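You operate a simulated robot arm through the tools that you are given. There is no shell and no other tool. Be economical: measure what you need, move in short steps, check, and stop when the job is done.

You run a simulated robot arm. Do the job below in one go: nothing can be reset, and whatever is moved stays where it is left.

## Task
Put one of the relays from the top of the load on the strap table on top of the carton there. Then fetch the suction cup from the top of the load on the strap table and set it on the bottom shelf of the film rack. Then fetch the cream stopper and set it on top of the orange block. Then take the steel foot from the top shelf of the wall rack and put it on the middle shelf of the wall rack. Then take the chain link from the middle shelf of the wall rack and put it on the long blue plate. Then put the blue can on the top shelf of the wall rack away on the right second shelf from the bottom of the long grey rack. Then fetch the black guide block from the top shelf of the wall rack and set it on the middle shelf of the wall rack. Keep to this order. Set down upright: relay, steel foot, blue can, black guide block.

It is judged by the outcome, as a careful person would: the job done as asked, and still so three seconds after it is handed in. It fails if anything else is knocked over, pushed out of place, dropped, spilled or broken. A push-on lid holds only when it is set on centred and level and pressed home; a screw cap is set on level and turned clockwise until tight.

## Robot
A 7-joint arm with a fingered hand on a trunk, on a base that drives. Base frame: it is fixed to the floor where the robot stands at the start and does not move with it; the origin is under the middle of the robot, x ahead of it, y to its left, z up; the surface under the hand at the start is at about z = 50. Units: cm, degrees, N and s.
With the tool pointing down near the work surface it reaches from about 10 to 50 cm from the robot's upright axis, wherever it stands. Its first joint turns from -69.0 to 172.0 degrees. Places, roughly: black guide block (10x4x7 cm) [-800, -460, 100]; blue can [-775, -450, 100]; bottom shelf of the film rack [50, 130, 20]; carton [75, -25, 100]; chain link (6x4x2 cm) [-790, -440, 70]; cream stopper [-675, -100, 75]; long blue plate (11x17x3 cm) [-790, -480, 70]; middle shelf of the wall rack [-790, -480, 70]; orange block [-675, -100, 75]; relay [75, 0, 100]; right second shelf of the long grey rack [170, -1150, 60]; steel foot (8x8x10 cm) [-790, -430, 100]; suction cup (4x4x4 cm) [80, 0, 90]. Payload 3.2 kg.
The TCP is the grasp point between the finger pads, 2.6 cm short of the fingertips. In the tool frame z runs along the fingers and y along their closing line. Largest opening 8.8 cm; the body of the gripper starts 3 cm behind the TCP. The gripper is a hand of 5 fingers: y runs from the thumb to the fingers, the wrist lies at [-1.6, -10.8, -17.2] in the tool frame, and closing takes about 1.5 s.
Orientation is told as [roll, pitch, yaw] about the base's x, y, z axes, in that order, counted from this pose: with the fingers straight down and the wrist toward the robot, the tool's x, y and z point along [0, 1, 0], [1, 0, 0] and [0, 0, -1] of the base frame.

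## Interface
- The arm moves only by the tool move_arm. Its argument "moves" is a list of rows, each a list of 6 numbers: the shift along the base's x, y, z in units of 200 mm (1.0 is 200 mm), then the turn, a rotation vector about the base's x, y, z in units of 90 degrees (1.0 is 90 degrees). In form: [[tx, ty, tz, ax, ay, az], ...]. A call has 1 to 12 rows; each row is the pose to reach, as a shift and turn from the pose commanded when the call began. "gripper" is the opening, from 0 (shut) to 1 (fully open), set as the call begins (left out, the last holds). A call with a number of a shift or a turn outside -1 to 1 is refused whole. Each row takes 0.2 s and may step no farther than 5 cm and 8.6 degrees from the row before; otherwise, or with a gripper value out of range, the whole call is refused. A pose out of reach is approached as far as the arm can. The call stops where the force on the tool passes 40 N (or 10 N more than at its start, if that is more) or the arm is blocked; 0.2 s more then pass. Each finger travels about 7.2 cm/s and halts on what it meets, pressing with about 21 N; the grip force reading is that of the motor and also rises with nothing between the fingers. The clock runs only during rows and for 0.2 s after the last one: add rows that repeat a pose to give the fingers time. It gives the time, the measured TCP pose, the force on the tool (base axes), the opening and the grip force at its end, in the units of the frame above (readings bear some noise), with the torque about the TCP (base axes, N m) and any sound that the robot's microphone picked up.
- Cameras (640 x 400 px; columns grow to the right, rows downward): "scene" is now at [12.98, -3.95, 146.85]; the picture's right is [-0.44, -0.90, -0.00], its down [-0.52, 0.25, -0.82] and it looks along [0.73, -0.36, -0.58] (base axes); focal length 250 px, centre (320, 200). "wrist" rides on the gripper at [6.7, -9.7, -11.7] in the tool frame; the picture's right is [-0.71, 0.33, -0.62], its down [-0.65, -0.65, 0.39] and it looks along [-0.28, 0.68, 0.68] (tool axes); focal length 234 px, centre (320, 200). There is no depth. A picture from a camera that has moved, and an enlarged one, comes with that camera's place and axes in the base frame and with its lens.
- camera(camera): a new picture of that camera. The clock stands still meanwhile.
- move_column(by): slides the trunk up (or, below 0, down) by that many cm; the arm and the scene camera ride with it, the base frame stays. It gives what a move gives, with no picture.
- roll_base(legs): drives the robot by 1 to 6 legs, each [ahead, left, turn to the left] in cm, cm and degrees, along the robot's own axes; the way and the turn of a leg run together, so that a leg with both is an arc; at most 150 cm and 180 degrees a leg. The arm and the cameras ride along, it lands a little off, and it stops where it bumps. It gives what a move gives.
- grasp_type(shape): the hand has 5 fingers and takes this shape, open, in about a second: jaw (thumb against the fingers, like two jaws); tri (thumb and two fingers); tip (a fingertip pinch); poke (one finger out to press); point (the index stretched); flat (the hand flat); cup (the hand cupped); fist (a fist). The gripper value then closes the fingers along that shape, each until it touches; the sizes above hold for jaw. It gives what a move gives, with no picture.
- pan_tilt(pan, tilt): turns the head with the scene camera to pan (to the left, within 86 degrees either way) and tilt (down, from -29 to 69), counted from straight ahead of the robot. It gives what a move gives.
- enlarge(camera, box): a new picture of the part [left, top, right, bottom] of that camera's present view, enlarged. The clock stands still meanwhile.
- job_done(): hands the job in; it is judged then, once.

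Work in short steps. Places have to be worked out from the pictures, the camera data and where the tool is seen: move nearer, look again, correct. Check each grasp and each placing, and mend what went wrong. You have 207 turns and 200 pictures in all, those below and enlarged ones among them. Open the gripper and draw the arm clear of the work before you hand the job in, unless the task says otherwise; then end with one line.

The tools are called after ">>>" as name(argument=value, ...) on one line, values as JSON. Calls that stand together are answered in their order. move_arm: Moves the arm, as the interface text tells. Its arguments: {"type":"object","properties":{"moves":{"type":"array","items":{"type":"array","items":{"type":"number"}}},"gripper":{"type":"number"}},"required":["moves"]} The other tools are called the same way: move_column (by) slides the trunk up or down; grasp_type (shape) gives the hand a shape; roll_base (legs) drives the base; pan_tilt (pan, tilt) turns the head that bears the scene camera; camera (camera) takes a picture; enlarge (camera, box) takes an enlarged picture of a part of a camera's view; job_done () hands the job in.

At the start:

```text
clock: 0.0
ee_pos: [50.25, -20.53, 122.67]
tool_rot: [0.1, -0.1, -0.1]
wrist_force: [0.8, -0.6, 0.0]
moment: [0.03, 0.0, 0.03]
opening: 8.81
grip_force: 0.1
shape: jaw
trunk travel left (down, up): [-77.5, 6.5]
robot x, y, heading: [-0.04, -0.12, -0.2]
head pan, tilt: [-26.0, 35.2]
```

scene: 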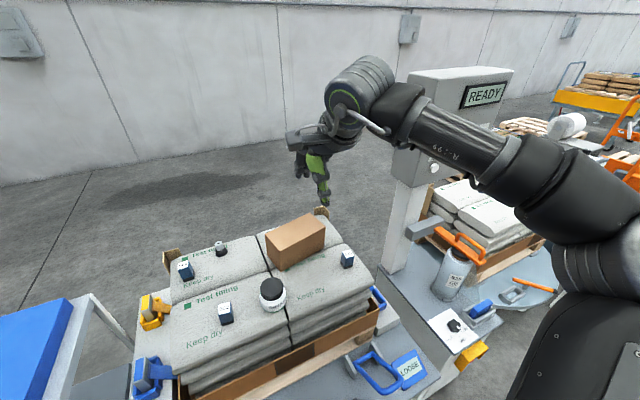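
wrist: 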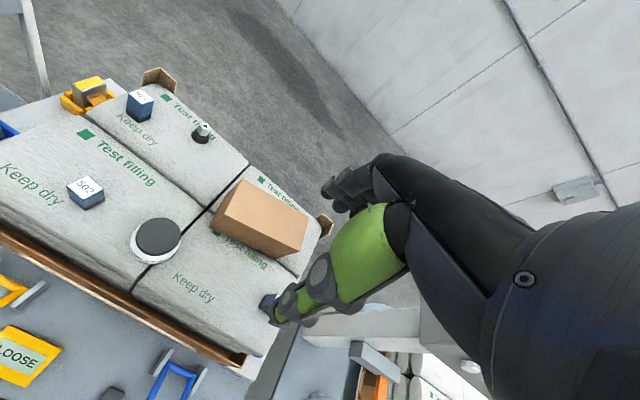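

I see the load with three small blue boxes (relays), a carton, a small suction-cup-like thing. I take enlarged views.

>>> enlarge(camera="scene", box=[130, 200, 390, 362])

>>> enlarge(camera="wrist", box=[0, 60, 320, 260])

```text
2.46 times, centred on (260, 281) of scene
camera zoom: at [12.98, -3.95, 146.85], right [-0.44, -0.9, 0.0], down [-0.52, 0.25, -0.82], along [0.73, -0.36, -0.58], focal length 615 px, centre (468, 1)
```

zoom: 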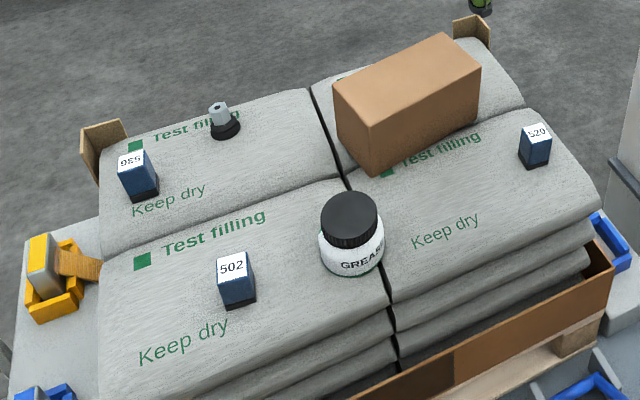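

```text
2.00 times, centred on (160, 160) of wrist
camera zoom: at [40.5, -13.89, 134.31], right [0.33, -0.71, 0.62], down [-0.65, -0.65, -0.39], along [0.68, -0.28, -0.68], focal length 468 px, centre (640, 280)
```

zoom: 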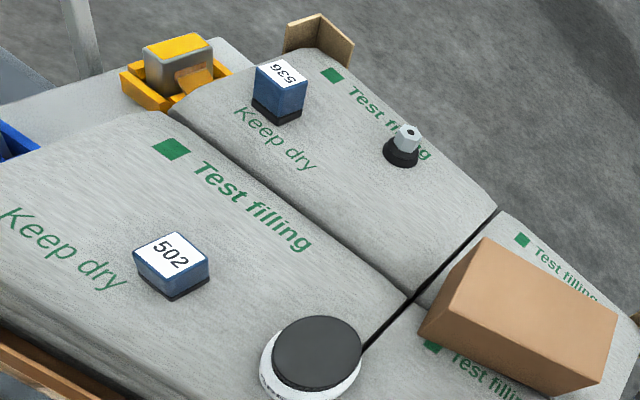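

I estimate relay 502 at about (54, 2, 84). I look down in front of the robot to see how much room there is to drive closer.

>>> pan_tilt(pan=0, tilt=60)

>>> camera(camera="scene")

>>> pan_tilt(pan=60, tilt=35)

>>> camera(camera="scene")

```text
clock: 0.9
ee_pos: [50.33, -20.6, 122.64]
tool_rot: [0.0, -0.2, 0.0]
wrist_force: [0.0, -0.9, 0.3]
moment: [0.02, 0.02, 0.02]
opening: 8.76
grip_force: 0.0
shape: jaw
trunk travel left (down, up): [-77.5, 6.5]
robot x, y, heading: [0.03, 0.03, 0.1]
head pan, tilt: [0.0, 60.0]
```

```text
195 pictures are left
camera scene: at [11.75, -0.11, 143.45], right [0.0, -1.0, 0.0], down [-0.87, 0.0, -0.5], along [0.5, 0.0, -0.87], focal length 250 px, centre (320, 200)
```

scene: 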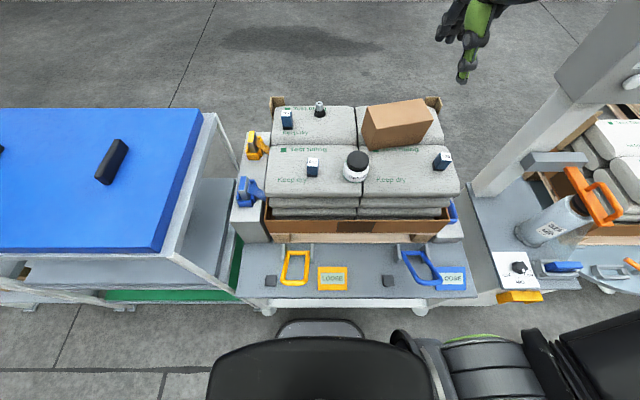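

```text
clock: 2.2
ee_pos: [50.31, -20.58, 122.65]
tool_rot: [0.0, -0.1, -0.1]
wrist_force: [0.5, -0.3, -0.3]
moment: [-0.02, 0.01, 0.01]
opening: 8.79
grip_force: 0.1
shape: jaw
trunk travel left (down, up): [-77.5, 6.5]
robot x, y, heading: [-0.07, 0.12, 0.0]
head pan, tilt: [60.0, 35.0]
```

```text
194 pictures are left
camera scene: at [9.49, 7.53, 146.87], right [0.87, -0.5, 0.0], down [-0.29, -0.5, -0.82], along [0.41, 0.71, -0.57], focal length 250 px, centre (320, 200)
```

scene: 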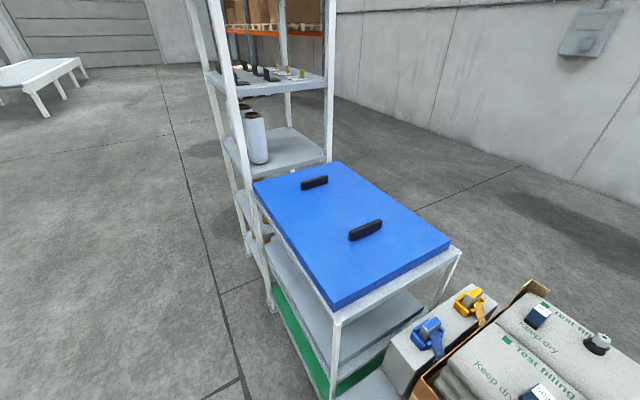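

The table's front edge is at about x≈27 and the load runs to x≈88; I test how far the arm really reaches forward at height, with the hand kept high above the load.

>>> move_arm(moves=[[0.2, 0, -0.1, 0, 0, 0], [0.4, 0, -0.2, 0, 0, 0], [0.6, 0, -0.3, 0, 0, 0], [0.8, 0, -0.4, 0, 0, 0], [1.0, 0, -0.4, 0, 0, 0]])

>>> pan_tilt(pan=-15, tilt=45)

>>> camera(camera="scene")

```text
clock: 3.4
ee_pos: [69.48, -20.08, 114.16]
tool_rot: [-0.2, 0.1, 0.1]
wrist_force: [0.7, 0.3, -0.5]
moment: [0.0, 0.01, 0.02]
opening: 8.78
grip_force: 0.0
shape: jaw
out of reach, approached as far as the arm can: row 5
trunk travel left (down, up): [-77.5, 6.5]
robot x, y, heading: [0.19, -0.06, 0.1]
head pan, tilt: [60.0, 35.0]
```

```text
clock: 4.9
ee_pos: [69.47, -20.3, 114.36]
tool_rot: [0.0, -0.1, -0.2]
wrist_force: [0.3, -0.2, -0.3]
moment: [0.01, -0.02, -0.01]
opening: 8.78
grip_force: 0.1
shape: jaw
trunk travel left (down, up): [-77.5, 6.5]
robot x, y, heading: [-0.08, 0.04, 0.3]
head pan, tilt: [-15.0, 45.0]
```

```text
193 pictures are left
camera scene: at [12.95, -2.18, 145.39], right [-0.26, -0.97, 0.0], down [-0.68, 0.18, -0.71], along [0.68, -0.18, -0.71], focal length 250 px, centre (320, 200)
```

scene: 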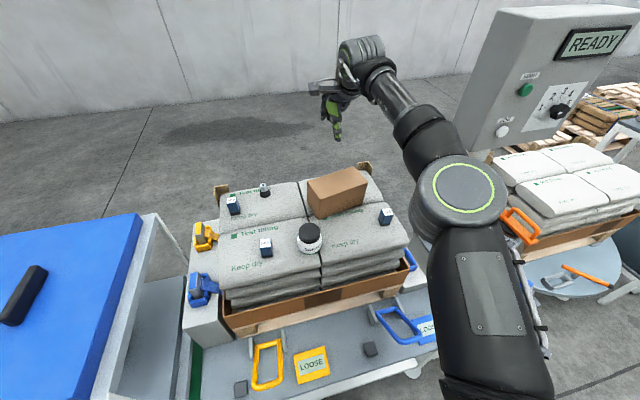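

Reach at shoulder height is about 70 cm, so with the trunk lowered everything on this load can be reached from here. I move back over relay 502 at height before lowering.

>>> move_arm(moves=[[-0.13, 0.17, 0, 0, 0, 0], [-0.26, 0.34, 0, 0, 0, 0], [-0.39, 0.51, 0, 0, 0, 0], [-0.52, 0.68, 0, 0, 0, 0], [-0.65, 0.85, 0, 0, 0, 0], [-0.75, 1.0, 0, 0, 0, 0]])

>>> camera(camera="wrist")

>>> camera(camera="scene")

```text
clock: 6.3
ee_pos: [54.3, 0.16, 114.48]
tool_rot: [-0.1, -0.1, -0.1]
wrist_force: [0.0, 0.3, 0.0]
moment: [-0.01, 0.0, 0.0]
opening: 8.77
grip_force: 0.1
shape: jaw
trunk travel left (down, up): [-77.5, 6.5]
robot x, y, heading: [-0.07, 0.06, 0.0]
head pan, tilt: [-15.0, 45.0]
```

```text
192 pictures are left
camera wrist: at [44.55, 6.72, 126.11], right [0.33, -0.71, 0.63], down [-0.65, -0.65, -0.39], along [0.68, -0.28, -0.68], focal length 234 px, centre (320, 200)
```

wrist: 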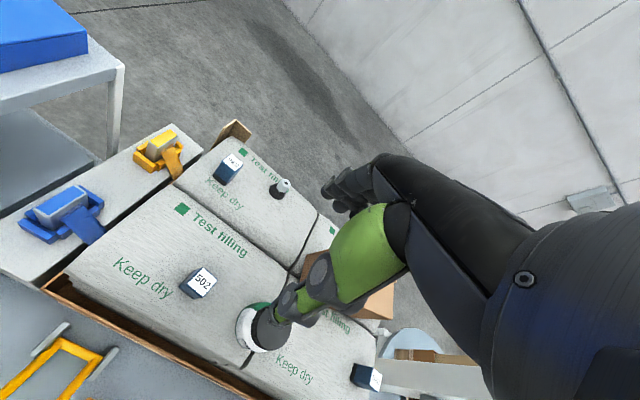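

```text
191 pictures are left
camera scene: at [12.86, -2.03, 145.4], right [-0.26, -0.97, 0.0], down [-0.68, 0.18, -0.71], along [0.68, -0.18, -0.71], focal length 250 px, centre (320, 200)
```

scene: 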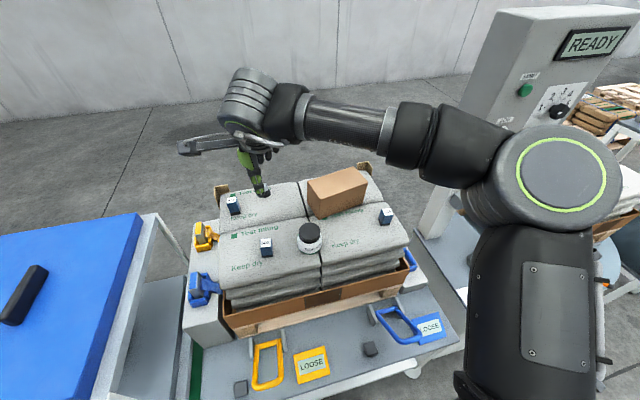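

Combining both views, relay 502 is at about (53.3, 2.0), with its middle at z≈87. I lower the trunk by 18 cm.

>>> move_column(by=-18)

>>> camera(camera="wrist")

>>> camera(camera="scene")

```text
clock: 8.3
ee_pos: [54.43, -0.03, 96.57]
tool_rot: [0.1, -0.1, 0.0]
wrist_force: [0.6, 0.7, 0.0]
moment: [0.02, -0.01, 0.01]
opening: 8.78
grip_force: 0.1
shape: jaw
trunk travel left (down, up): [-59.5, 24.5]
robot x, y, heading: [0.04, -0.11, 0.2]
head pan, tilt: [-15.0, 45.0]
```

```text
190 pictures are left
camera wrist: at [44.63, 6.56, 108.11], right [0.33, -0.71, 0.62], down [-0.65, -0.65, -0.39], along [0.68, -0.28, -0.68], focal length 234 px, centre (320, 200)
```

wrist: 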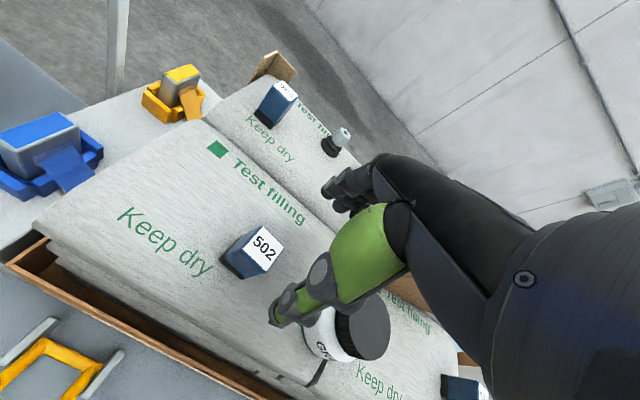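

```text
189 pictures are left
camera scene: at [12.92, -2.19, 127.4], right [-0.26, -0.97, 0.0], down [-0.68, 0.18, -0.71], along [0.68, -0.18, -0.71], focal length 250 px, centre (320, 200)
```

scene: 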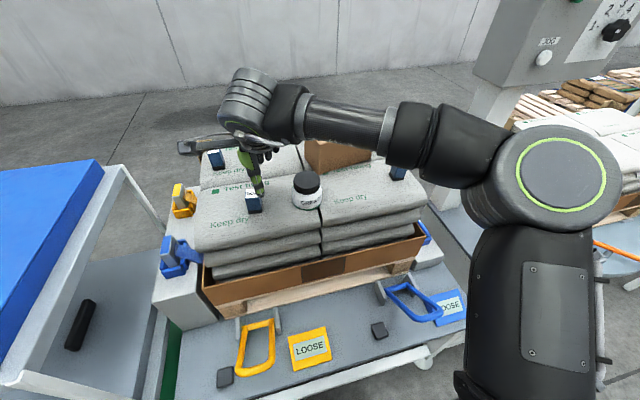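

The relay is near (54.4, 2.0), top about 89.5. I enlarge to see its yaw and extent.

>>> enlarge(camera="wrist", box=[180, 190, 380, 315])

>>> enlarge(camera="scene", box=[190, 140, 350, 240])

```text
3.20 times, centred on (280, 252) of wrist
camera zoom: at [44.63, 6.56, 108.11], right [0.33, -0.71, 0.62], down [-0.65, -0.65, -0.39], along [0.68, -0.28, -0.68], focal length 749 px, centre (448, 32)
```

zoom: 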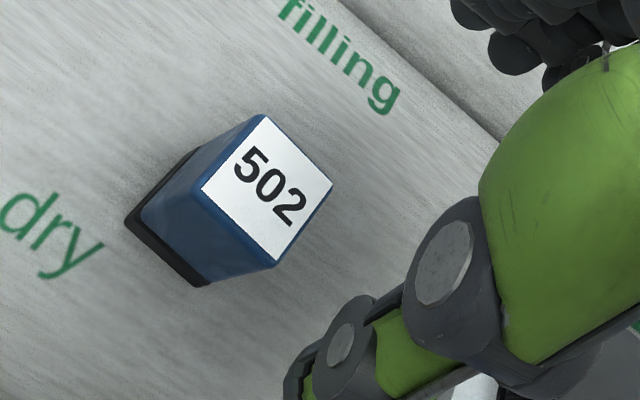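

```text
4.00 times, centred on (270, 190) of scene
camera zoom: at [12.92, -2.19, 127.4], right [-0.26, -0.97, 0.0], down [-0.68, 0.18, -0.71], along [0.68, -0.18, -0.71], focal length 1000 px, centre (520, 240)
```

zoom: 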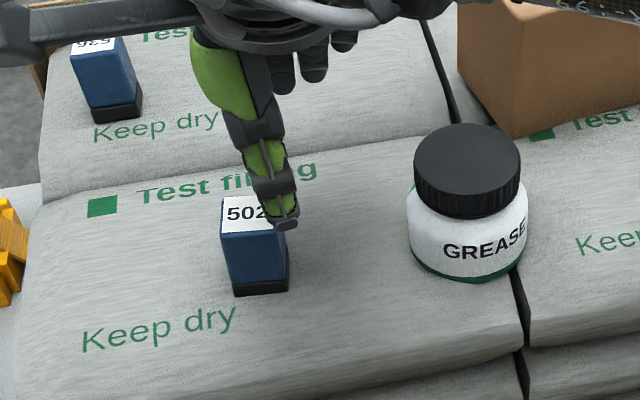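

The relay is ~3×3 cm, centre (54.0, 1.7), yaw about −6°, from z≈85.7 to 90.1. I align the hand and go down around it.

>>> move_arm(moves=[[-0.02, 0.085, 0, 0, 0, -0.065], [-0.02, 0.085, -0.15, 0, 0, -0.065], [-0.02, 0.085, -0.28, 0, 0, -0.065], [-0.02, 0.085, -0.375, 0, 0, -0.065]], gripper=1)

>>> camera(camera="wrist")

>>> enlarge(camera="scene", box=[190, 140, 350, 240])

```text
clock: 9.3
ee_pos: [54.07, 1.41, 88.88]
tool_rot: [0.1, -0.1, -6.0]
wrist_force: [-0.6, -0.6, -0.4]
moment: [0.03, -0.03, -0.02]
opening: 8.81
grip_force: 0.0
shape: jaw
trunk travel left (down, up): [-59.5, 24.5]
robot x, y, heading: [-0.26, 0.29, 0.1]
head pan, tilt: [-15.0, 45.0]
```

```text
186 pictures are left
camera wrist: at [44.96, 9.15, 100.52], right [0.26, -0.74, 0.62], down [-0.72, -0.58, -0.39], along [0.65, -0.35, -0.68], focal length 234 px, centre (320, 200)
```

wrist: 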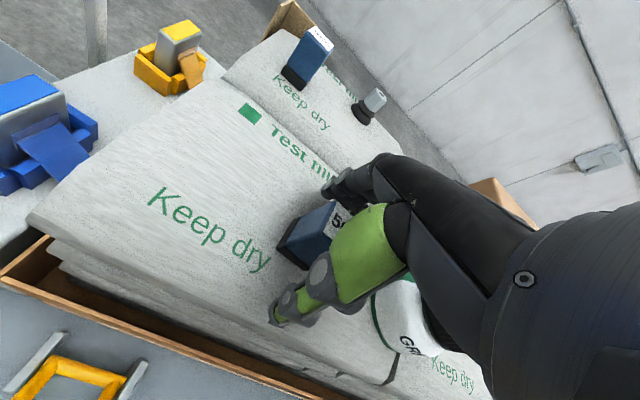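

```text
4.00 times, centred on (270, 190) of scene
camera zoom: at [12.97, -2.24, 127.39], right [-0.26, -0.97, 0.0], down [-0.68, 0.18, -0.71], along [0.68, -0.18, -0.71], focal length 1000 px, centre (520, 240)
```

zoom: 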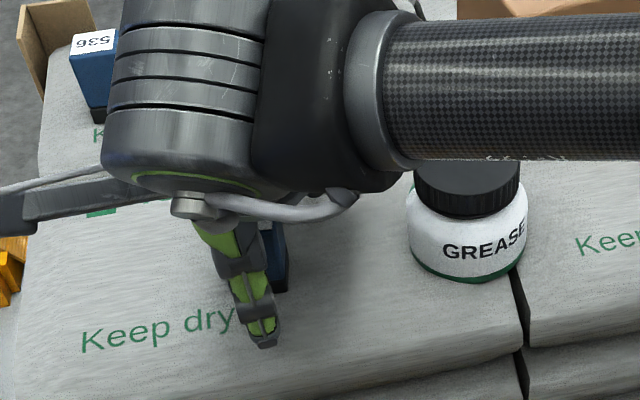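

The relay stands between thumb and fingers; I close the hand.

>>> move_arm(moves=[[0, 0, 0, 0, 0, 0], [0, 0, 0, 0, 0, 0], [0, 0, 0, 0, 0, 0], [0, 0, 0, 0, 0, 0], [0, 0, 0, 0, 0, 0], [0, 0, 0, 0, 0, 0], [0, 0, 0, 0, 0, 0], [0, 0, 0, 0, 0, 0]], gripper=0)

>>> camera(camera="wrist")

```text
clock: 11.1
ee_pos: [54.13, 1.61, 88.99]
tool_rot: [0.0, -0.2, -5.9]
wrist_force: [-0.8, -0.2, 0.5]
moment: [-0.02, -0.02, 0.01]
opening: 2.57
grip_force: 21.1
shape: jaw
trunk travel left (down, up): [-59.5, 24.5]
robot x, y, heading: [0.25, -0.1, 0.0]
head pan, tilt: [-15.0, 45.0]
```

```text
184 pictures are left
camera wrist: at [44.93, 9.19, 100.55], right [0.26, -0.74, 0.62], down [-0.72, -0.58, -0.39], along [0.65, -0.35, -0.68], focal length 234 px, centre (320, 200)
```

wrist: 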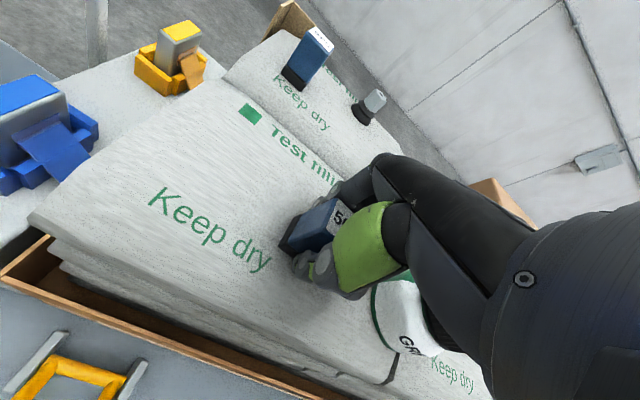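

Gripped at 2.57 cm. I lift it straight up 14 cm and look at the carton.

>>> move_arm(moves=[[0, 0, 0.15, 0, 0, 0], [0, 0, 0.35, 0, 0, 0], [0, 0, 0.55, 0, 0, 0], [0, 0, 0.7, 0, 0, 0.03], [0, 0, 0.7, 0, 0, 0.065]])

>>> camera(camera="wrist")

>>> camera(camera="scene")

```text
clock: 12.3
ee_pos: [54.02, 1.66, 102.94]
tool_rot: [-0.1, 0.1, -0.1]
wrist_force: [-0.2, 0.1, -0.2]
moment: [0.0, 0.03, -0.01]
opening: 2.55
grip_force: 21.0
shape: jaw
trunk travel left (down, up): [-59.5, 24.5]
robot x, y, heading: [0.06, 0.51, 0.0]
head pan, tilt: [-15.0, 45.0]
```

```text
183 pictures are left
camera wrist: at [44.27, 8.37, 114.6], right [0.33, -0.71, 0.62], down [-0.65, -0.65, -0.39], along [0.68, -0.28, -0.68], focal length 234 px, centre (320, 200)
```

wrist: 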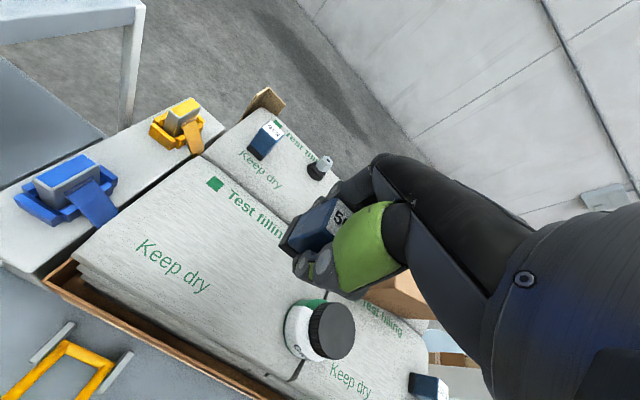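

```text
182 pictures are left
camera scene: at [12.97, -2.23, 127.39], right [-0.26, -0.97, 0.0], down [-0.68, 0.18, -0.71], along [0.68, -0.18, -0.71], focal length 250 px, centre (320, 200)
```

scene: 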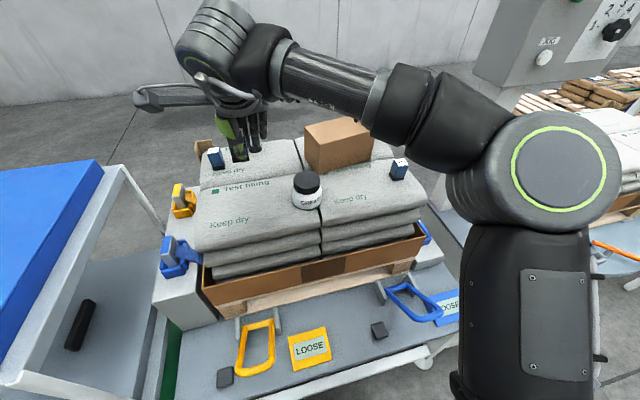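

I enlarge the carton to get its top corners.

>>> enlarge(camera="scene", box=[270, 90, 430, 190])

```text
4.00 times, centred on (350, 140) of scene
camera zoom: at [12.97, -2.23, 127.39], right [-0.26, -0.97, 0.0], down [-0.68, 0.18, -0.71], along [0.68, -0.18, -0.71], focal length 1000 px, centre (200, 440)
```

zoom: 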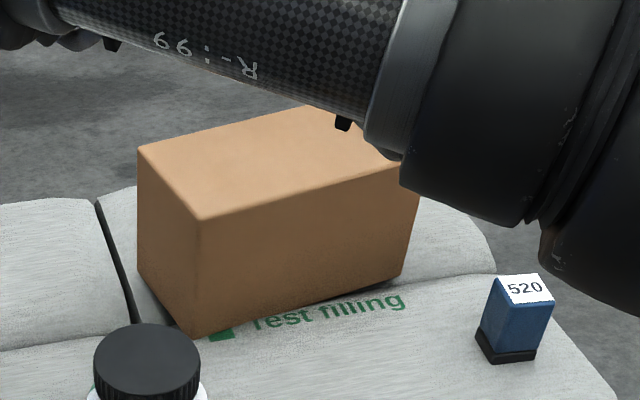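

Carton top at z≈94.4, centre ≈(68.7, −22.4), front edge x≈63–64. I carry the relay over towards (67, −22.3) at the present height.

>>> move_arm(moves=[[0.1, -0.2, 0.05, 0, 0, 0], [0.2, -0.4, 0.05, 0, 0, 0], [0.3, -0.6, 0.05, 0, 0, 0], [0.4, -0.8, 0.05, 0, 0, 0], [0.5, -1.0, 0.05, 0, 0, 0]])

>>> move_arm(moves=[[0.1, -0.1, 0, 0, 0, 0], [0.15, -0.2, 0, 0, 0, 0]])

>>> camera(camera="wrist")

>>> camera(camera="scene")

```text
clock: 13.5
ee_pos: [64.38, -18.44, 103.79]
tool_rot: [0.0, -0.1, 0.0]
wrist_force: [-0.1, 0.1, 0.0]
moment: [0.0, 0.01, 0.01]
opening: 2.57
grip_force: 21.4
shape: jaw
trunk travel left (down, up): [-59.5, 24.5]
robot x, y, heading: [-0.13, -0.14, 0.0]
head pan, tilt: [-15.0, 45.0]
```

```text
clock: 14.1
ee_pos: [66.34, -21.14, 103.69]
tool_rot: [0.0, -0.1, -0.1]
wrist_force: [-0.2, -1.4, -0.3]
moment: [0.02, -0.01, 0.03]
opening: 2.55
grip_force: 20.9
shape: jaw
out of reach, approached as far as the arm can: row 2
trunk travel left (down, up): [-59.5, 24.5]
robot x, y, heading: [0.26, -0.08, -0.0]
head pan, tilt: [-15.0, 45.0]
```

```text
180 pictures are left
camera wrist: at [56.38, -14.47, 115.24], right [0.33, -0.71, 0.63], down [-0.65, -0.65, -0.39], along [0.68, -0.28, -0.68], focal length 234 px, centre (320, 200)
```

wrist: 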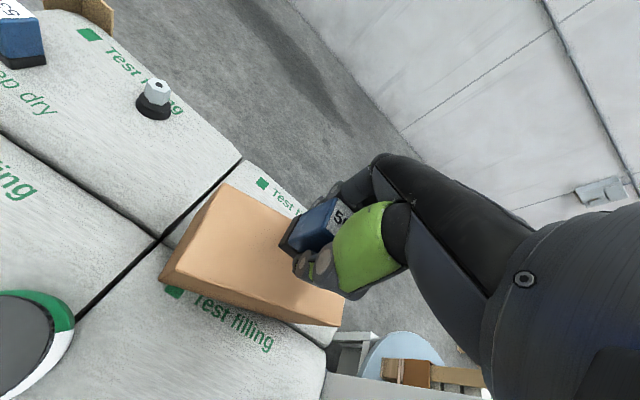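

```text
179 pictures are left
camera scene: at [12.86, -2.23, 127.4], right [-0.26, -0.97, 0.0], down [-0.68, 0.18, -0.71], along [0.68, -0.18, -0.71], focal length 250 px, centre (320, 200)
```

scene: 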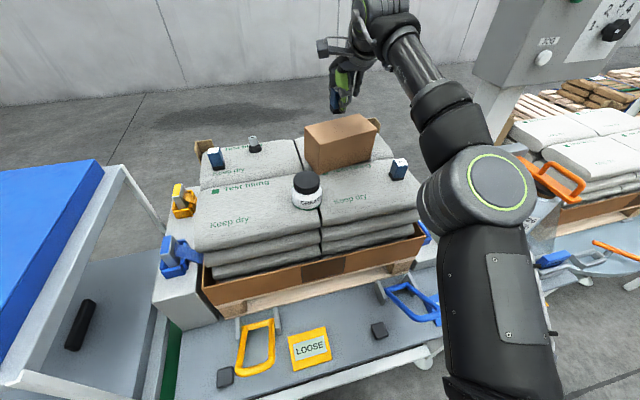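

The relay hangs over the carton top (relay at x≈66.4, carton from ≈62.8 to 73 there). I lower it gently in small steps.

>>> move_arm(moves=[[0, 0, -0.12, 0, 0, 0], [0, 0, -0.22, 0, 0, 0], [0, 0, -0.26, 0, 0, 0]])

>>> camera(camera="wrist")

>>> enlarge(camera="scene", box=[290, 80, 418, 160])

```text
clock: 14.9
ee_pos: [65.95, -21.18, 98.63]
tool_rot: [0.1, -0.4, -0.1]
wrist_force: [1.6, -0.9, 9.3]
moment: [-0.01, -0.17, 0.01]
opening: 2.58
grip_force: 21.7
shape: jaw
trunk travel left (down, up): [-59.5, 24.5]
robot x, y, heading: [0.06, -0.1, 0.1]
head pan, tilt: [-15.0, 45.0]
```

```text
178 pictures are left
camera wrist: at [56.1, -14.43, 110.22], right [0.33, -0.71, 0.63], down [-0.65, -0.65, -0.39], along [0.68, -0.28, -0.67], focal length 234 px, centre (320, 200)
```

wrist: 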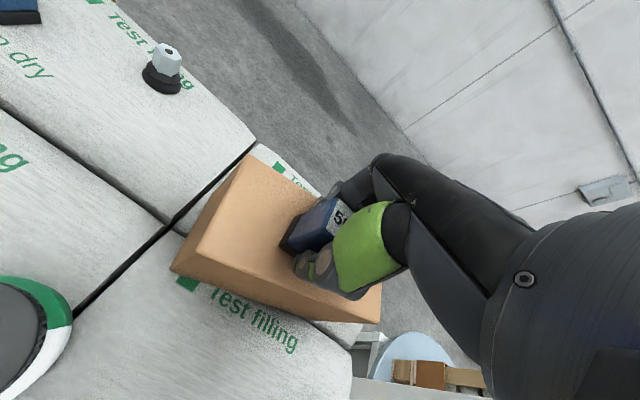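

```text
5.00 times, centred on (354, 120) of scene
camera zoom: at [12.78, -2.15, 127.43], right [-0.26, -0.97, 0.0], down [-0.68, 0.18, -0.71], along [0.68, -0.18, -0.71], focal length 1250 px, centre (150, 600)
```

zoom: 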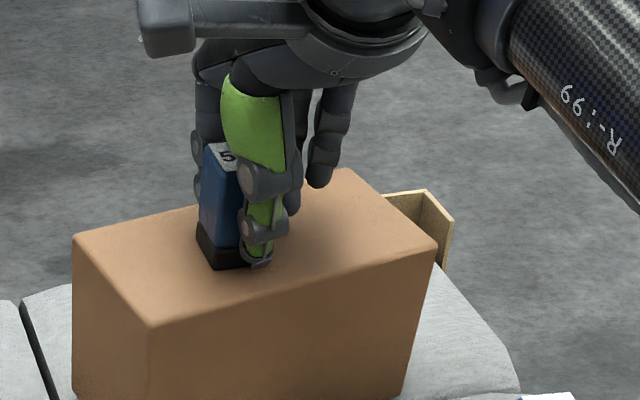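

Contact at 9 N: the relay stands on the carton. I open the hand.

>>> move_arm(moves=[[0, 0, 0.01, 0, 0, 0], [0, 0, 0.01, 0, 0, 0], [0, 0, 0.01, 0, 0, 0], [0, 0, 0.01, 0, 0, 0], [0, 0, 0.01, 0, 0, 0]], gripper=1)

>>> move_arm(moves=[[0, 0, 0.1, 0, 0, 0], [0, 0, 0.25, 0, 0, 0], [0, 0, 0.45, 0, 0, 0], [-0.1, 0.1, 0.5, 0, 0, 0]])

>>> enlarge(camera="scene", box=[200, 80, 420, 218])

>>> camera(camera="wrist")

```text
clock: 16.1
ee_pos: [66.06, -21.19, 98.6]
tool_rot: [0.0, -0.2, 0.0]
wrist_force: [0.0, -0.3, -0.2]
moment: [0.05, 0.0, 0.02]
opening: 8.82
grip_force: 0.1
shape: jaw
trunk travel left (down, up): [-59.5, 24.5]
robot x, y, heading: [-0.12, 0.16, 0.0]
head pan, tilt: [-15.0, 45.0]
```

```text
clock: 17.1
ee_pos: [64.19, -18.67, 108.64]
tool_rot: [-0.3, -0.3, 0.0]
wrist_force: [0.6, -1.1, 0.5]
moment: [-0.03, 0.0, 0.02]
opening: 8.77
grip_force: 0.1
shape: jaw
out of reach, approached as far as the arm can: row 3
trunk travel left (down, up): [-59.5, 24.5]
robot x, y, heading: [-0.13, -0.22, 0.1]
head pan, tilt: [-15.0, 45.0]
```

```text
2.90 times, centred on (310, 149) of scene
camera zoom: at [12.72, -1.91, 127.42], right [-0.26, -0.97, 0.0], down [-0.68, 0.18, -0.71], along [0.68, -0.18, -0.71], focal length 724 px, centre (349, 348)
```

zoom: 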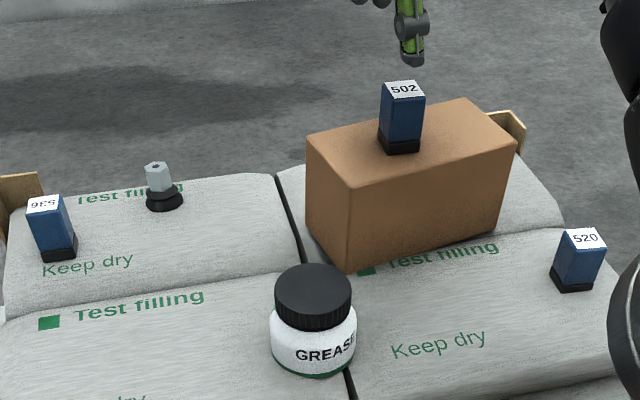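

```text
175 pictures are left
camera wrist: at [54.26, -12.0, 120.16], right [0.33, -0.71, 0.63], down [-0.65, -0.65, -0.39], along [0.68, -0.28, -0.67], focal length 234 px, centre (320, 200)
```

wrist: 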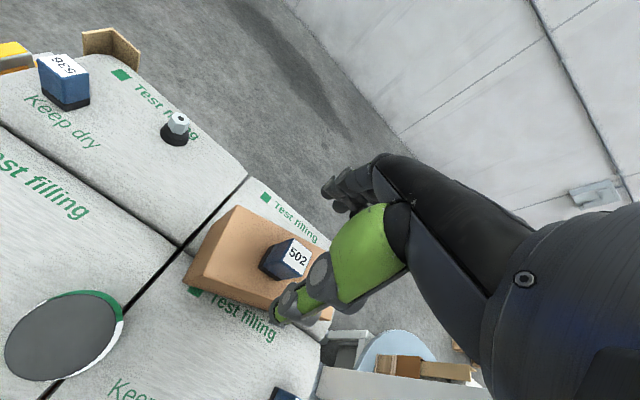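

The relay stands on the carton. The suction cup is at (77.4, 0.35), foot at about z 86. I check the gap between my base and the table for a small drive ahead.

>>> pan_tilt(pan=0, tilt=69)

>>> camera(camera="scene")

```text
clock: 17.9
ee_pos: [64.21, -18.95, 108.35]
tool_rot: [0.0, -0.1, -0.1]
wrist_force: [0.5, -0.9, 0.1]
moment: [0.0, 0.01, 0.02]
opening: 8.76
grip_force: 0.1
shape: jaw
trunk travel left (down, up): [-59.5, 24.5]
robot x, y, heading: [0.08, 0.13, 0.1]
head pan, tilt: [0.0, 68.8]
```

```text
174 pictures are left
camera scene: at [10.67, -0.08, 124.51], right [0.0, -1.0, 0.0], down [-0.93, 0.0, -0.36], along [0.36, 0.0, -0.93], focal length 250 px, centre (320, 200)
```

scene: 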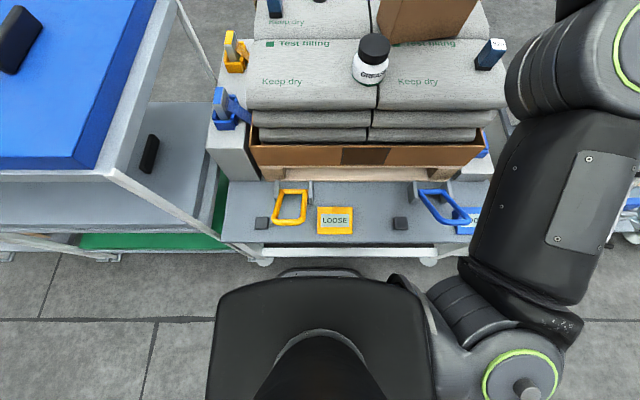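

Reaching the cup from this side would need a steeply tilted hand, while the far side of the load is open floor. I raise the trunk, pull the arm in, and survey the way round the film rack.

>>> move_column(by=18)

>>> move_arm(moves=[[-0.2, 0, 0, 0, 0, 0], [-0.4, 0, 0, 0, 0, 0], [-0.6, 0, 0, 0, 0, 0], [-0.8, 0, 0, 0, 0, 0], [-1.0, 0.0, 0, 0, 0, 0]])

>>> move_arm(moves=[[-0.2, 0, 0, 0, 0, 0], [-0.4, 0, 0, 0, 0, 0], [-0.5, 0, 0, 0, 0, 0]])

>>> pan_tilt(pan=75, tilt=30)

>>> camera(camera="scene")

```text
clock: 19.9
ee_pos: [64.32, -19.0, 126.31]
tool_rot: [0.0, -0.1, -0.1]
wrist_force: [0.7, 0.0, -0.6]
moment: [0.0, 0.0, 0.04]
opening: 8.78
grip_force: 0.1
shape: jaw
trunk travel left (down, up): [-77.5, 6.5]
robot x, y, heading: [0.27, 0.1, -0.1]
head pan, tilt: [0.0, 68.8]
```

```text
clock: 21.1
ee_pos: [44.08, -18.88, 126.42]
tool_rot: [0.0, -0.2, -0.1]
wrist_force: [-0.9, -0.7, 0.2]
moment: [0.01, -0.04, 0.02]
opening: 8.8
grip_force: 0.1
shape: jaw
trunk travel left (down, up): [-77.5, 6.5]
robot x, y, heading: [0.2, 0.38, 0.2]
head pan, tilt: [0.0, 68.8]
```

```text
clock: 21.9
ee_pos: [34.14, -19.09, 126.57]
tool_rot: [0.0, -0.1, -0.1]
wrist_force: [0.3, -0.2, -0.2]
moment: [0.0, 0.01, 0.02]
opening: 8.75
grip_force: 0.0
shape: jaw
trunk travel left (down, up): [-77.5, 6.5]
robot x, y, heading: [-0.05, -0.07, -0.2]
head pan, tilt: [0.0, 68.8]
```

```text
clock: 23.4
ee_pos: [34.22, -18.98, 126.48]
tool_rot: [0.0, -0.1, -0.1]
wrist_force: [-0.2, 0.1, -0.3]
moment: [0.02, 0.01, -0.01]
opening: 8.79
grip_force: 0.1
shape: jaw
trunk travel left (down, up): [-77.5, 6.5]
robot x, y, heading: [-0.09, 0.16, 0.2]
head pan, tilt: [75.0, 30.0]
```

```text
173 pictures are left
camera scene: at [7.42, 8.64, 147.65], right [0.97, -0.26, 0.0], down [-0.13, -0.48, -0.87], along [0.22, 0.84, -0.5], focal length 250 px, centre (320, 200)
```

scene: 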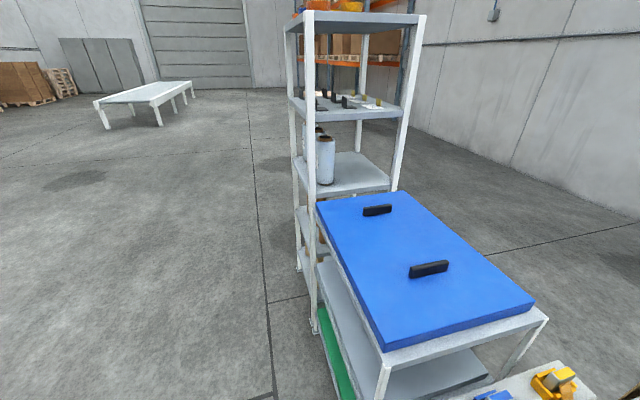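

The rack occupies about x 28–68, y 101–155, open towards −x; the floor left and behind it is free. I back off, turn left and drive up past the rack.

>>> roll_base(legs=[[-30, 0, 0], [0, 0, 90], [110, 0, 0], [115, 0, 0]])

>>> pan_tilt(pan=-70, tilt=25)

>>> camera(camera="scene")

```text
clock: 40.0
ee_pos: [-21.91, 258.89, 126.46]
tool_rot: [0.0, -0.1, 92.6]
wrist_force: [0.7, 0.9, -0.6]
moment: [0.02, 0.01, 0.02]
opening: 8.81
grip_force: 0.1
shape: jaw
trunk travel left (down, up): [-77.5, 6.5]
robot x, y, heading: [-39.18, 223.37, 92.8]
head pan, tilt: [75.0, 30.0]
```

```text
clock: 42.3
ee_pos: [-21.75, 258.82, 126.59]
tool_rot: [0.0, -0.1, 92.6]
wrist_force: [0.2, 0.5, 0.5]
moment: [-0.01, 0.01, 0.02]
opening: 8.8
grip_force: 0.0
shape: jaw
trunk travel left (down, up): [-77.5, 6.5]
robot x, y, heading: [-39.06, 223.76, 92.7]
head pan, tilt: [-70.0, 25.0]
```

```text
172 pictures are left
camera scene: at [-30.85, 232.26, 148.45], right [0.39, -0.92, 0.0], down [-0.39, -0.16, -0.91], along [0.84, 0.35, -0.42], focal length 250 px, centre (320, 200)
```

scene: 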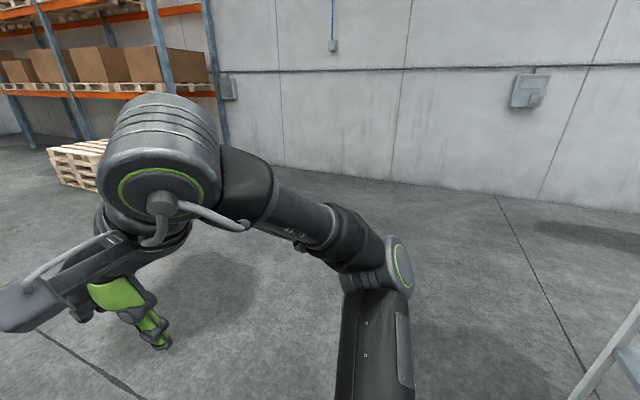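

The way is clear. I turn right, go ahead past the rack, turn right again and come down the far side.

>>> roll_base(legs=[[0, 0, -92.7], [150, 0, 0], [20, 0, 0], [0, 0, -90], [130, 0, 0]])

>>> pan_tilt(pan=50, tilt=35)

>>> pan_tilt(pan=-45, tilt=40)

>>> camera(camera="scene")

```text
clock: 65.1
ee_pos: [104.96, 53.12, 126.47]
tool_rot: [0.0, 0.0, -94.5]
wrist_force: [-0.3, 0.4, 0.5]
moment: [0.0, 0.02, 0.01]
opening: 8.79
grip_force: 0.1
shape: jaw
trunk travel left (down, up): [-77.5, 6.5]
robot x, y, heading: [126.24, 85.82, -94.3]
head pan, tilt: [-70.0, 25.0]
```

```text
clock: 67.1
ee_pos: [104.94, 53.24, 126.51]
tool_rot: [0.0, -0.1, -94.5]
wrist_force: [0.2, 0.0, -0.5]
moment: [-0.04, -0.01, 0.0]
opening: 8.79
grip_force: 0.2
shape: jaw
trunk travel left (down, up): [-77.5, 6.5]
robot x, y, heading: [126.67, 85.7, -94.3]
head pan, tilt: [50.0, 35.0]
```

```text
clock: 68.8
ee_pos: [105.03, 53.21, 126.46]
tool_rot: [0.0, -0.1, -94.6]
wrist_force: [-0.6, 0.5, 0.8]
moment: [0.0, 0.02, 0.02]
opening: 8.79
grip_force: 0.0
shape: jaw
trunk travel left (down, up): [-77.5, 6.5]
robot x, y, heading: [126.42, 86.12, -94.4]
head pan, tilt: [-45.0, 40.0]
```

```text
171 pictures are left
camera scene: at [119.83, 75.16, 146.12], right [-0.65, 0.76, 0.0], down [0.49, 0.42, -0.77], along [-0.58, -0.5, -0.64], focal length 250 px, centre (320, 200)
```

scene: 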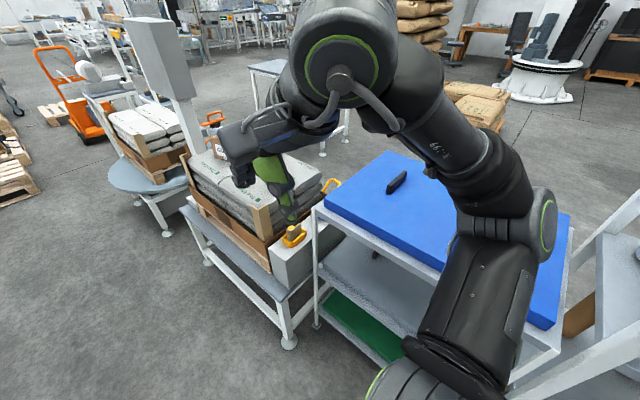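

Table's far edge is at x≈90. I drive to about (130, 0) and turn to face the load.

>>> roll_base(legs=[[86, 10, 0], [0, 0, -85.6]])

>>> pan_tilt(pan=0, tilt=60)

>>> camera(camera="scene")

```text
clock: 77.0
ee_pos: [95.97, 18.61, 126.54]
tool_rot: [0.1, -0.1, 179.8]
wrist_force: [0.6, 0.2, 0.1]
moment: [0.01, 0.0, -0.01]
opening: 8.79
grip_force: 0.0
shape: jaw
trunk travel left (down, up): [-77.5, 6.5]
robot x, y, heading: [130.17, -0.1, 180.1]
head pan, tilt: [-45.0, 40.0]
```

```text
clock: 78.1
ee_pos: [95.85, 18.54, 126.56]
tool_rot: [0.1, -0.1, 179.7]
wrist_force: [0.1, 0.4, -1.0]
moment: [0.04, -0.01, -0.01]
opening: 8.79
grip_force: 0.0
shape: jaw
trunk travel left (down, up): [-77.5, 6.5]
robot x, y, heading: [130.33, -0.44, 180.1]
head pan, tilt: [0.0, 60.0]
```

```text
170 pictures are left
camera scene: at [118.48, -0.51, 143.45], right [0.0, 1.0, 0.0], down [0.87, 0.0, -0.5], along [-0.5, 0.0, -0.87], focal length 250 px, centre (320, 200)
```

scene: 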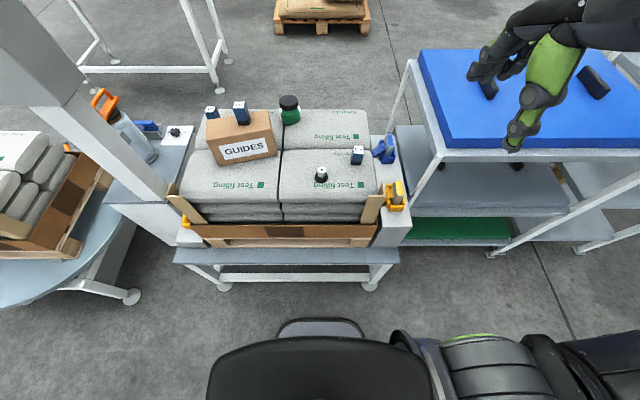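

The cup is straight ahead with space in front of me. I drive 10 cm ahead and bring the hand over the cup at height.

>>> roll_base(legs=[[10, 0, 0]])

>>> move_arm(moves=[[-0.1, -0.2, -0.1, 0, 0, 0], [-0.2, -0.4, -0.2, 0, 0, 0], [-0.3, -0.6, -0.3, 0, 0, 0], [-0.4, -0.8, -0.4, 0, 0, 0], [-0.42, -0.9, -0.5, 0, 0, 0]])

>>> camera(camera="wrist")

>>> camera(camera="scene")

```text
clock: 79.3
ee_pos: [86.04, 18.63, 126.57]
tool_rot: [0.1, -0.2, 180.0]
wrist_force: [0.2, -0.9, -0.3]
moment: [0.0, 0.0, 0.01]
opening: 8.79
grip_force: 0.1
shape: jaw
trunk travel left (down, up): [-77.5, 6.5]
robot x, y, heading: [120.08, -0.44, -180.4]
head pan, tilt: [0.0, 60.0]
```

```text
clock: 80.5
ee_pos: [77.47, 0.57, 116.6]
tool_rot: [0.1, -0.1, 179.9]
wrist_force: [-0.7, -0.6, 0.6]
moment: [0.0, -0.01, 0.0]
opening: 8.76
grip_force: 0.0
shape: jaw
trunk travel left (down, up): [-77.5, 6.5]
robot x, y, heading: [120.07, -0.52, -180.0]
head pan, tilt: [0.0, 60.0]
```

```text
169 pictures are left
camera wrist: at [87.11, -6.13, 128.13], right [-0.33, 0.71, 0.62], down [0.65, 0.65, -0.39], along [-0.68, 0.28, -0.68], focal length 234 px, centre (320, 200)
```

wrist: 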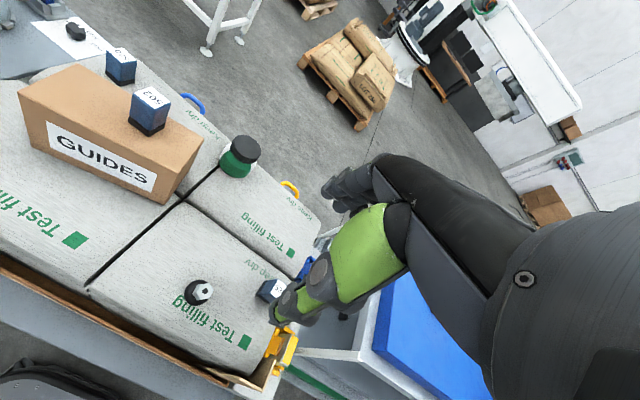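

```text
168 pictures are left
camera scene: at [108.56, -0.58, 143.45], right [0.0, 1.0, 0.0], down [0.87, 0.0, -0.5], along [-0.5, 0.0, -0.87], focal length 250 px, centre (320, 200)
```

scene: 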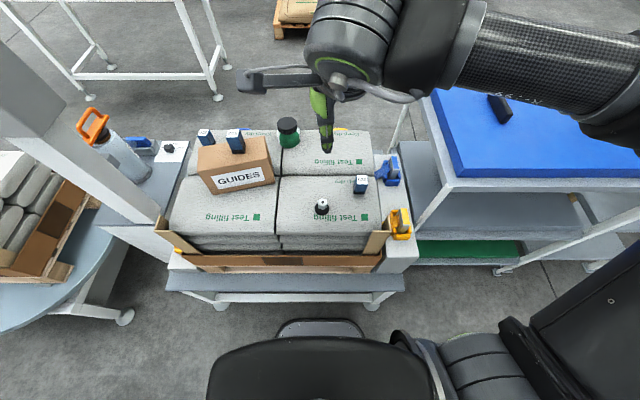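

Cup near (78, 0). I lower the trunk 21 cm and look again.

>>> move_column(by=-21)

>>> enlarge(camera="wrist", box=[160, 180, 400, 330])

>>> enlarge(camera="scene", box=[220, 100, 420, 225])

```text
clock: 82.7
ee_pos: [77.6, 0.65, 95.62]
tool_rot: [0.0, -0.2, 180.0]
wrist_force: [0.0, 0.3, 0.3]
moment: [0.03, -0.01, 0.0]
opening: 8.78
grip_force: 0.1
shape: jaw
trunk travel left (down, up): [-56.5, 27.5]
robot x, y, heading: [120.2, -0.95, -180.2]
head pan, tilt: [0.0, 60.0]
```

```text
2.67 times, centred on (280, 255) of wrist
camera zoom: at [87.15, -6.07, 107.16], right [-0.33, 0.71, 0.63], down [0.65, 0.65, -0.39], along [-0.68, 0.28, -0.68], focal length 624 px, centre (427, 53)
```

zoom: 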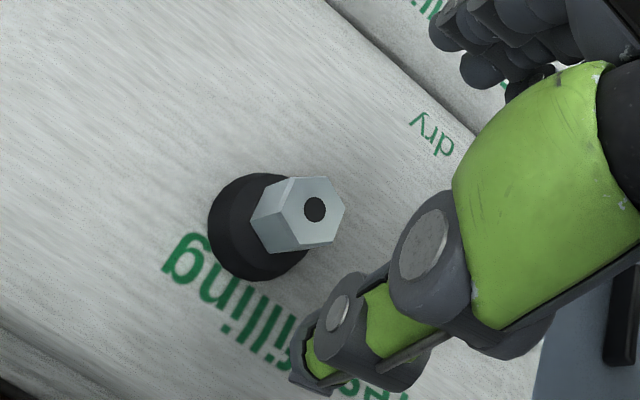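

```text
3.20 times, centred on (320, 162) of scene
camera zoom: at [108.58, -0.55, 122.45], right [0.0, 1.0, 0.0], down [0.87, 0.0, -0.5], along [-0.5, 0.0, -0.87], focal length 800 px, centre (320, 320)
```

zoom: 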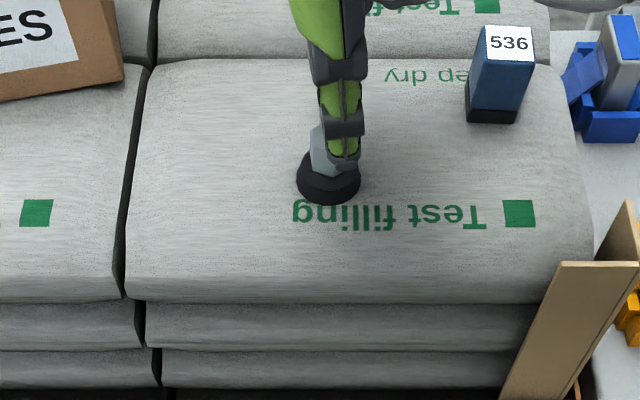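

Cup axis at (78.3, −0.15), top about z 90.3. I go down to grip its hex stem and close.

>>> move_arm(moves=[[0.035, -0.04, 0, 0, 0, 0], [0.035, -0.04, -0.15, 0, 0, 0], [0.035, -0.04, -0.26, 0, 0, 0], [0.035, -0.04, -0.26, 0, 0, 0]])

>>> move_arm(moves=[[0, 0, 0, 0, 0, 0], [0, 0, 0, 0, 0, 0], [0, 0, 0, 0, 0, 0], [0, 0, 0, 0, 0, 0], [0, 0, 0, 0, 0, 0], [0, 0, 0, 0, 0, 0], [0, 0, 0, 0, 0, 0], [0, 0, 0, 0, 0, 0]], gripper=0)

>>> enlarge(camera="wrist", box=[160, 150, 480, 350])

```text
clock: 83.7
ee_pos: [78.18, -0.33, 90.33]
tool_rot: [-0.1, -0.2, 180.1]
wrist_force: [0.6, -0.3, 0.7]
moment: [0.01, 0.0, 0.01]
opening: 8.81
grip_force: 0.0
shape: jaw
trunk travel left (down, up): [-56.5, 27.5]
robot x, y, heading: [120.34, -0.32, -179.8]
head pan, tilt: [0.0, 60.0]
```

```text
clock: 85.5
ee_pos: [78.28, -0.29, 90.46]
tool_rot: [-0.1, -0.2, 179.9]
wrist_force: [0.8, -0.2, 1.0]
moment: [0.02, -0.01, -0.03]
opening: 1.23
grip_force: 20.7
shape: jaw
trunk travel left (down, up): [-56.5, 27.5]
robot x, y, heading: [119.99, -0.47, -179.9]
head pan, tilt: [0.0, 60.0]
```

```text
2.00 times, centred on (320, 250) of wrist
camera zoom: at [87.91, -7.05, 102.01], right [-0.33, 0.71, 0.63], down [0.65, 0.65, -0.39], along [-0.68, 0.28, -0.68], focal length 468 px, centre (320, 100)
```

zoom: 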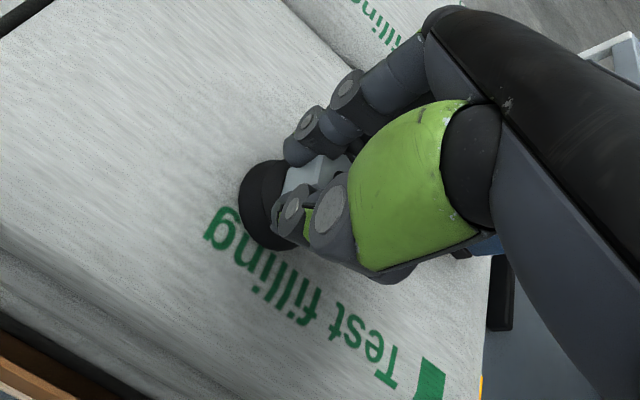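

Gripped at 1.2 cm on the hex. I lift and check that it comes along.

>>> move_arm(moves=[[0, 0, 0.1, 0, 0, 0], [0, 0, 0.25, 0, 0, 0], [0, 0, 0.45, 0, 0, 0], [0, 0, 0.6, 0, 0, 0]])

>>> move_column(by=18)

>>> camera(camera="wrist")

>>> camera(camera="scene")

```text
clock: 86.5
ee_pos: [78.28, -0.19, 102.43]
tool_rot: [-0.1, -0.2, 180.0]
wrist_force: [-0.3, 0.7, 0.4]
moment: [-0.01, 0.01, -0.01]
opening: 1.2
grip_force: 21.4
shape: jaw
trunk travel left (down, up): [-56.5, 27.5]
robot x, y, heading: [120.26, -0.33, -179.8]
head pan, tilt: [0.0, 60.0]
```

```text
clock: 88.5
ee_pos: [78.25, -0.23, 120.4]
tool_rot: [0.0, -0.1, 179.9]
wrist_force: [-0.1, 0.8, -0.8]
moment: [0.0, 0.01, 0.01]
opening: 1.22
grip_force: 20.9
shape: jaw
trunk travel left (down, up): [-74.5, 9.5]
robot x, y, heading: [120.22, -0.05, -180.2]
head pan, tilt: [0.0, 60.0]
```

```text
164 pictures are left
camera wrist: at [87.87, -6.87, 131.99], right [-0.33, 0.71, 0.63], down [0.65, 0.65, -0.39], along [-0.68, 0.28, -0.68], focal length 234 px, centre (320, 200)
```

wrist: 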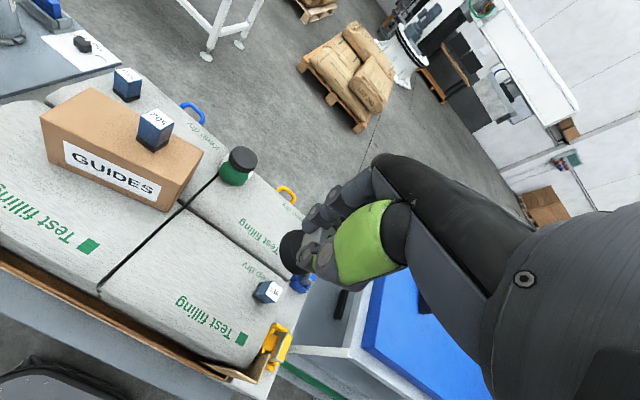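

```text
163 pictures are left
camera scene: at [108.56, -0.54, 140.44], right [0.0, 1.0, 0.0], down [0.87, 0.0, -0.5], along [-0.5, 0.0, -0.87], focal length 250 px, centre (320, 200)
```

scene: 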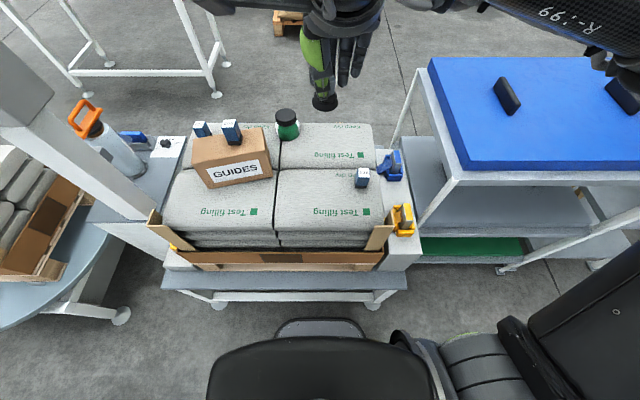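

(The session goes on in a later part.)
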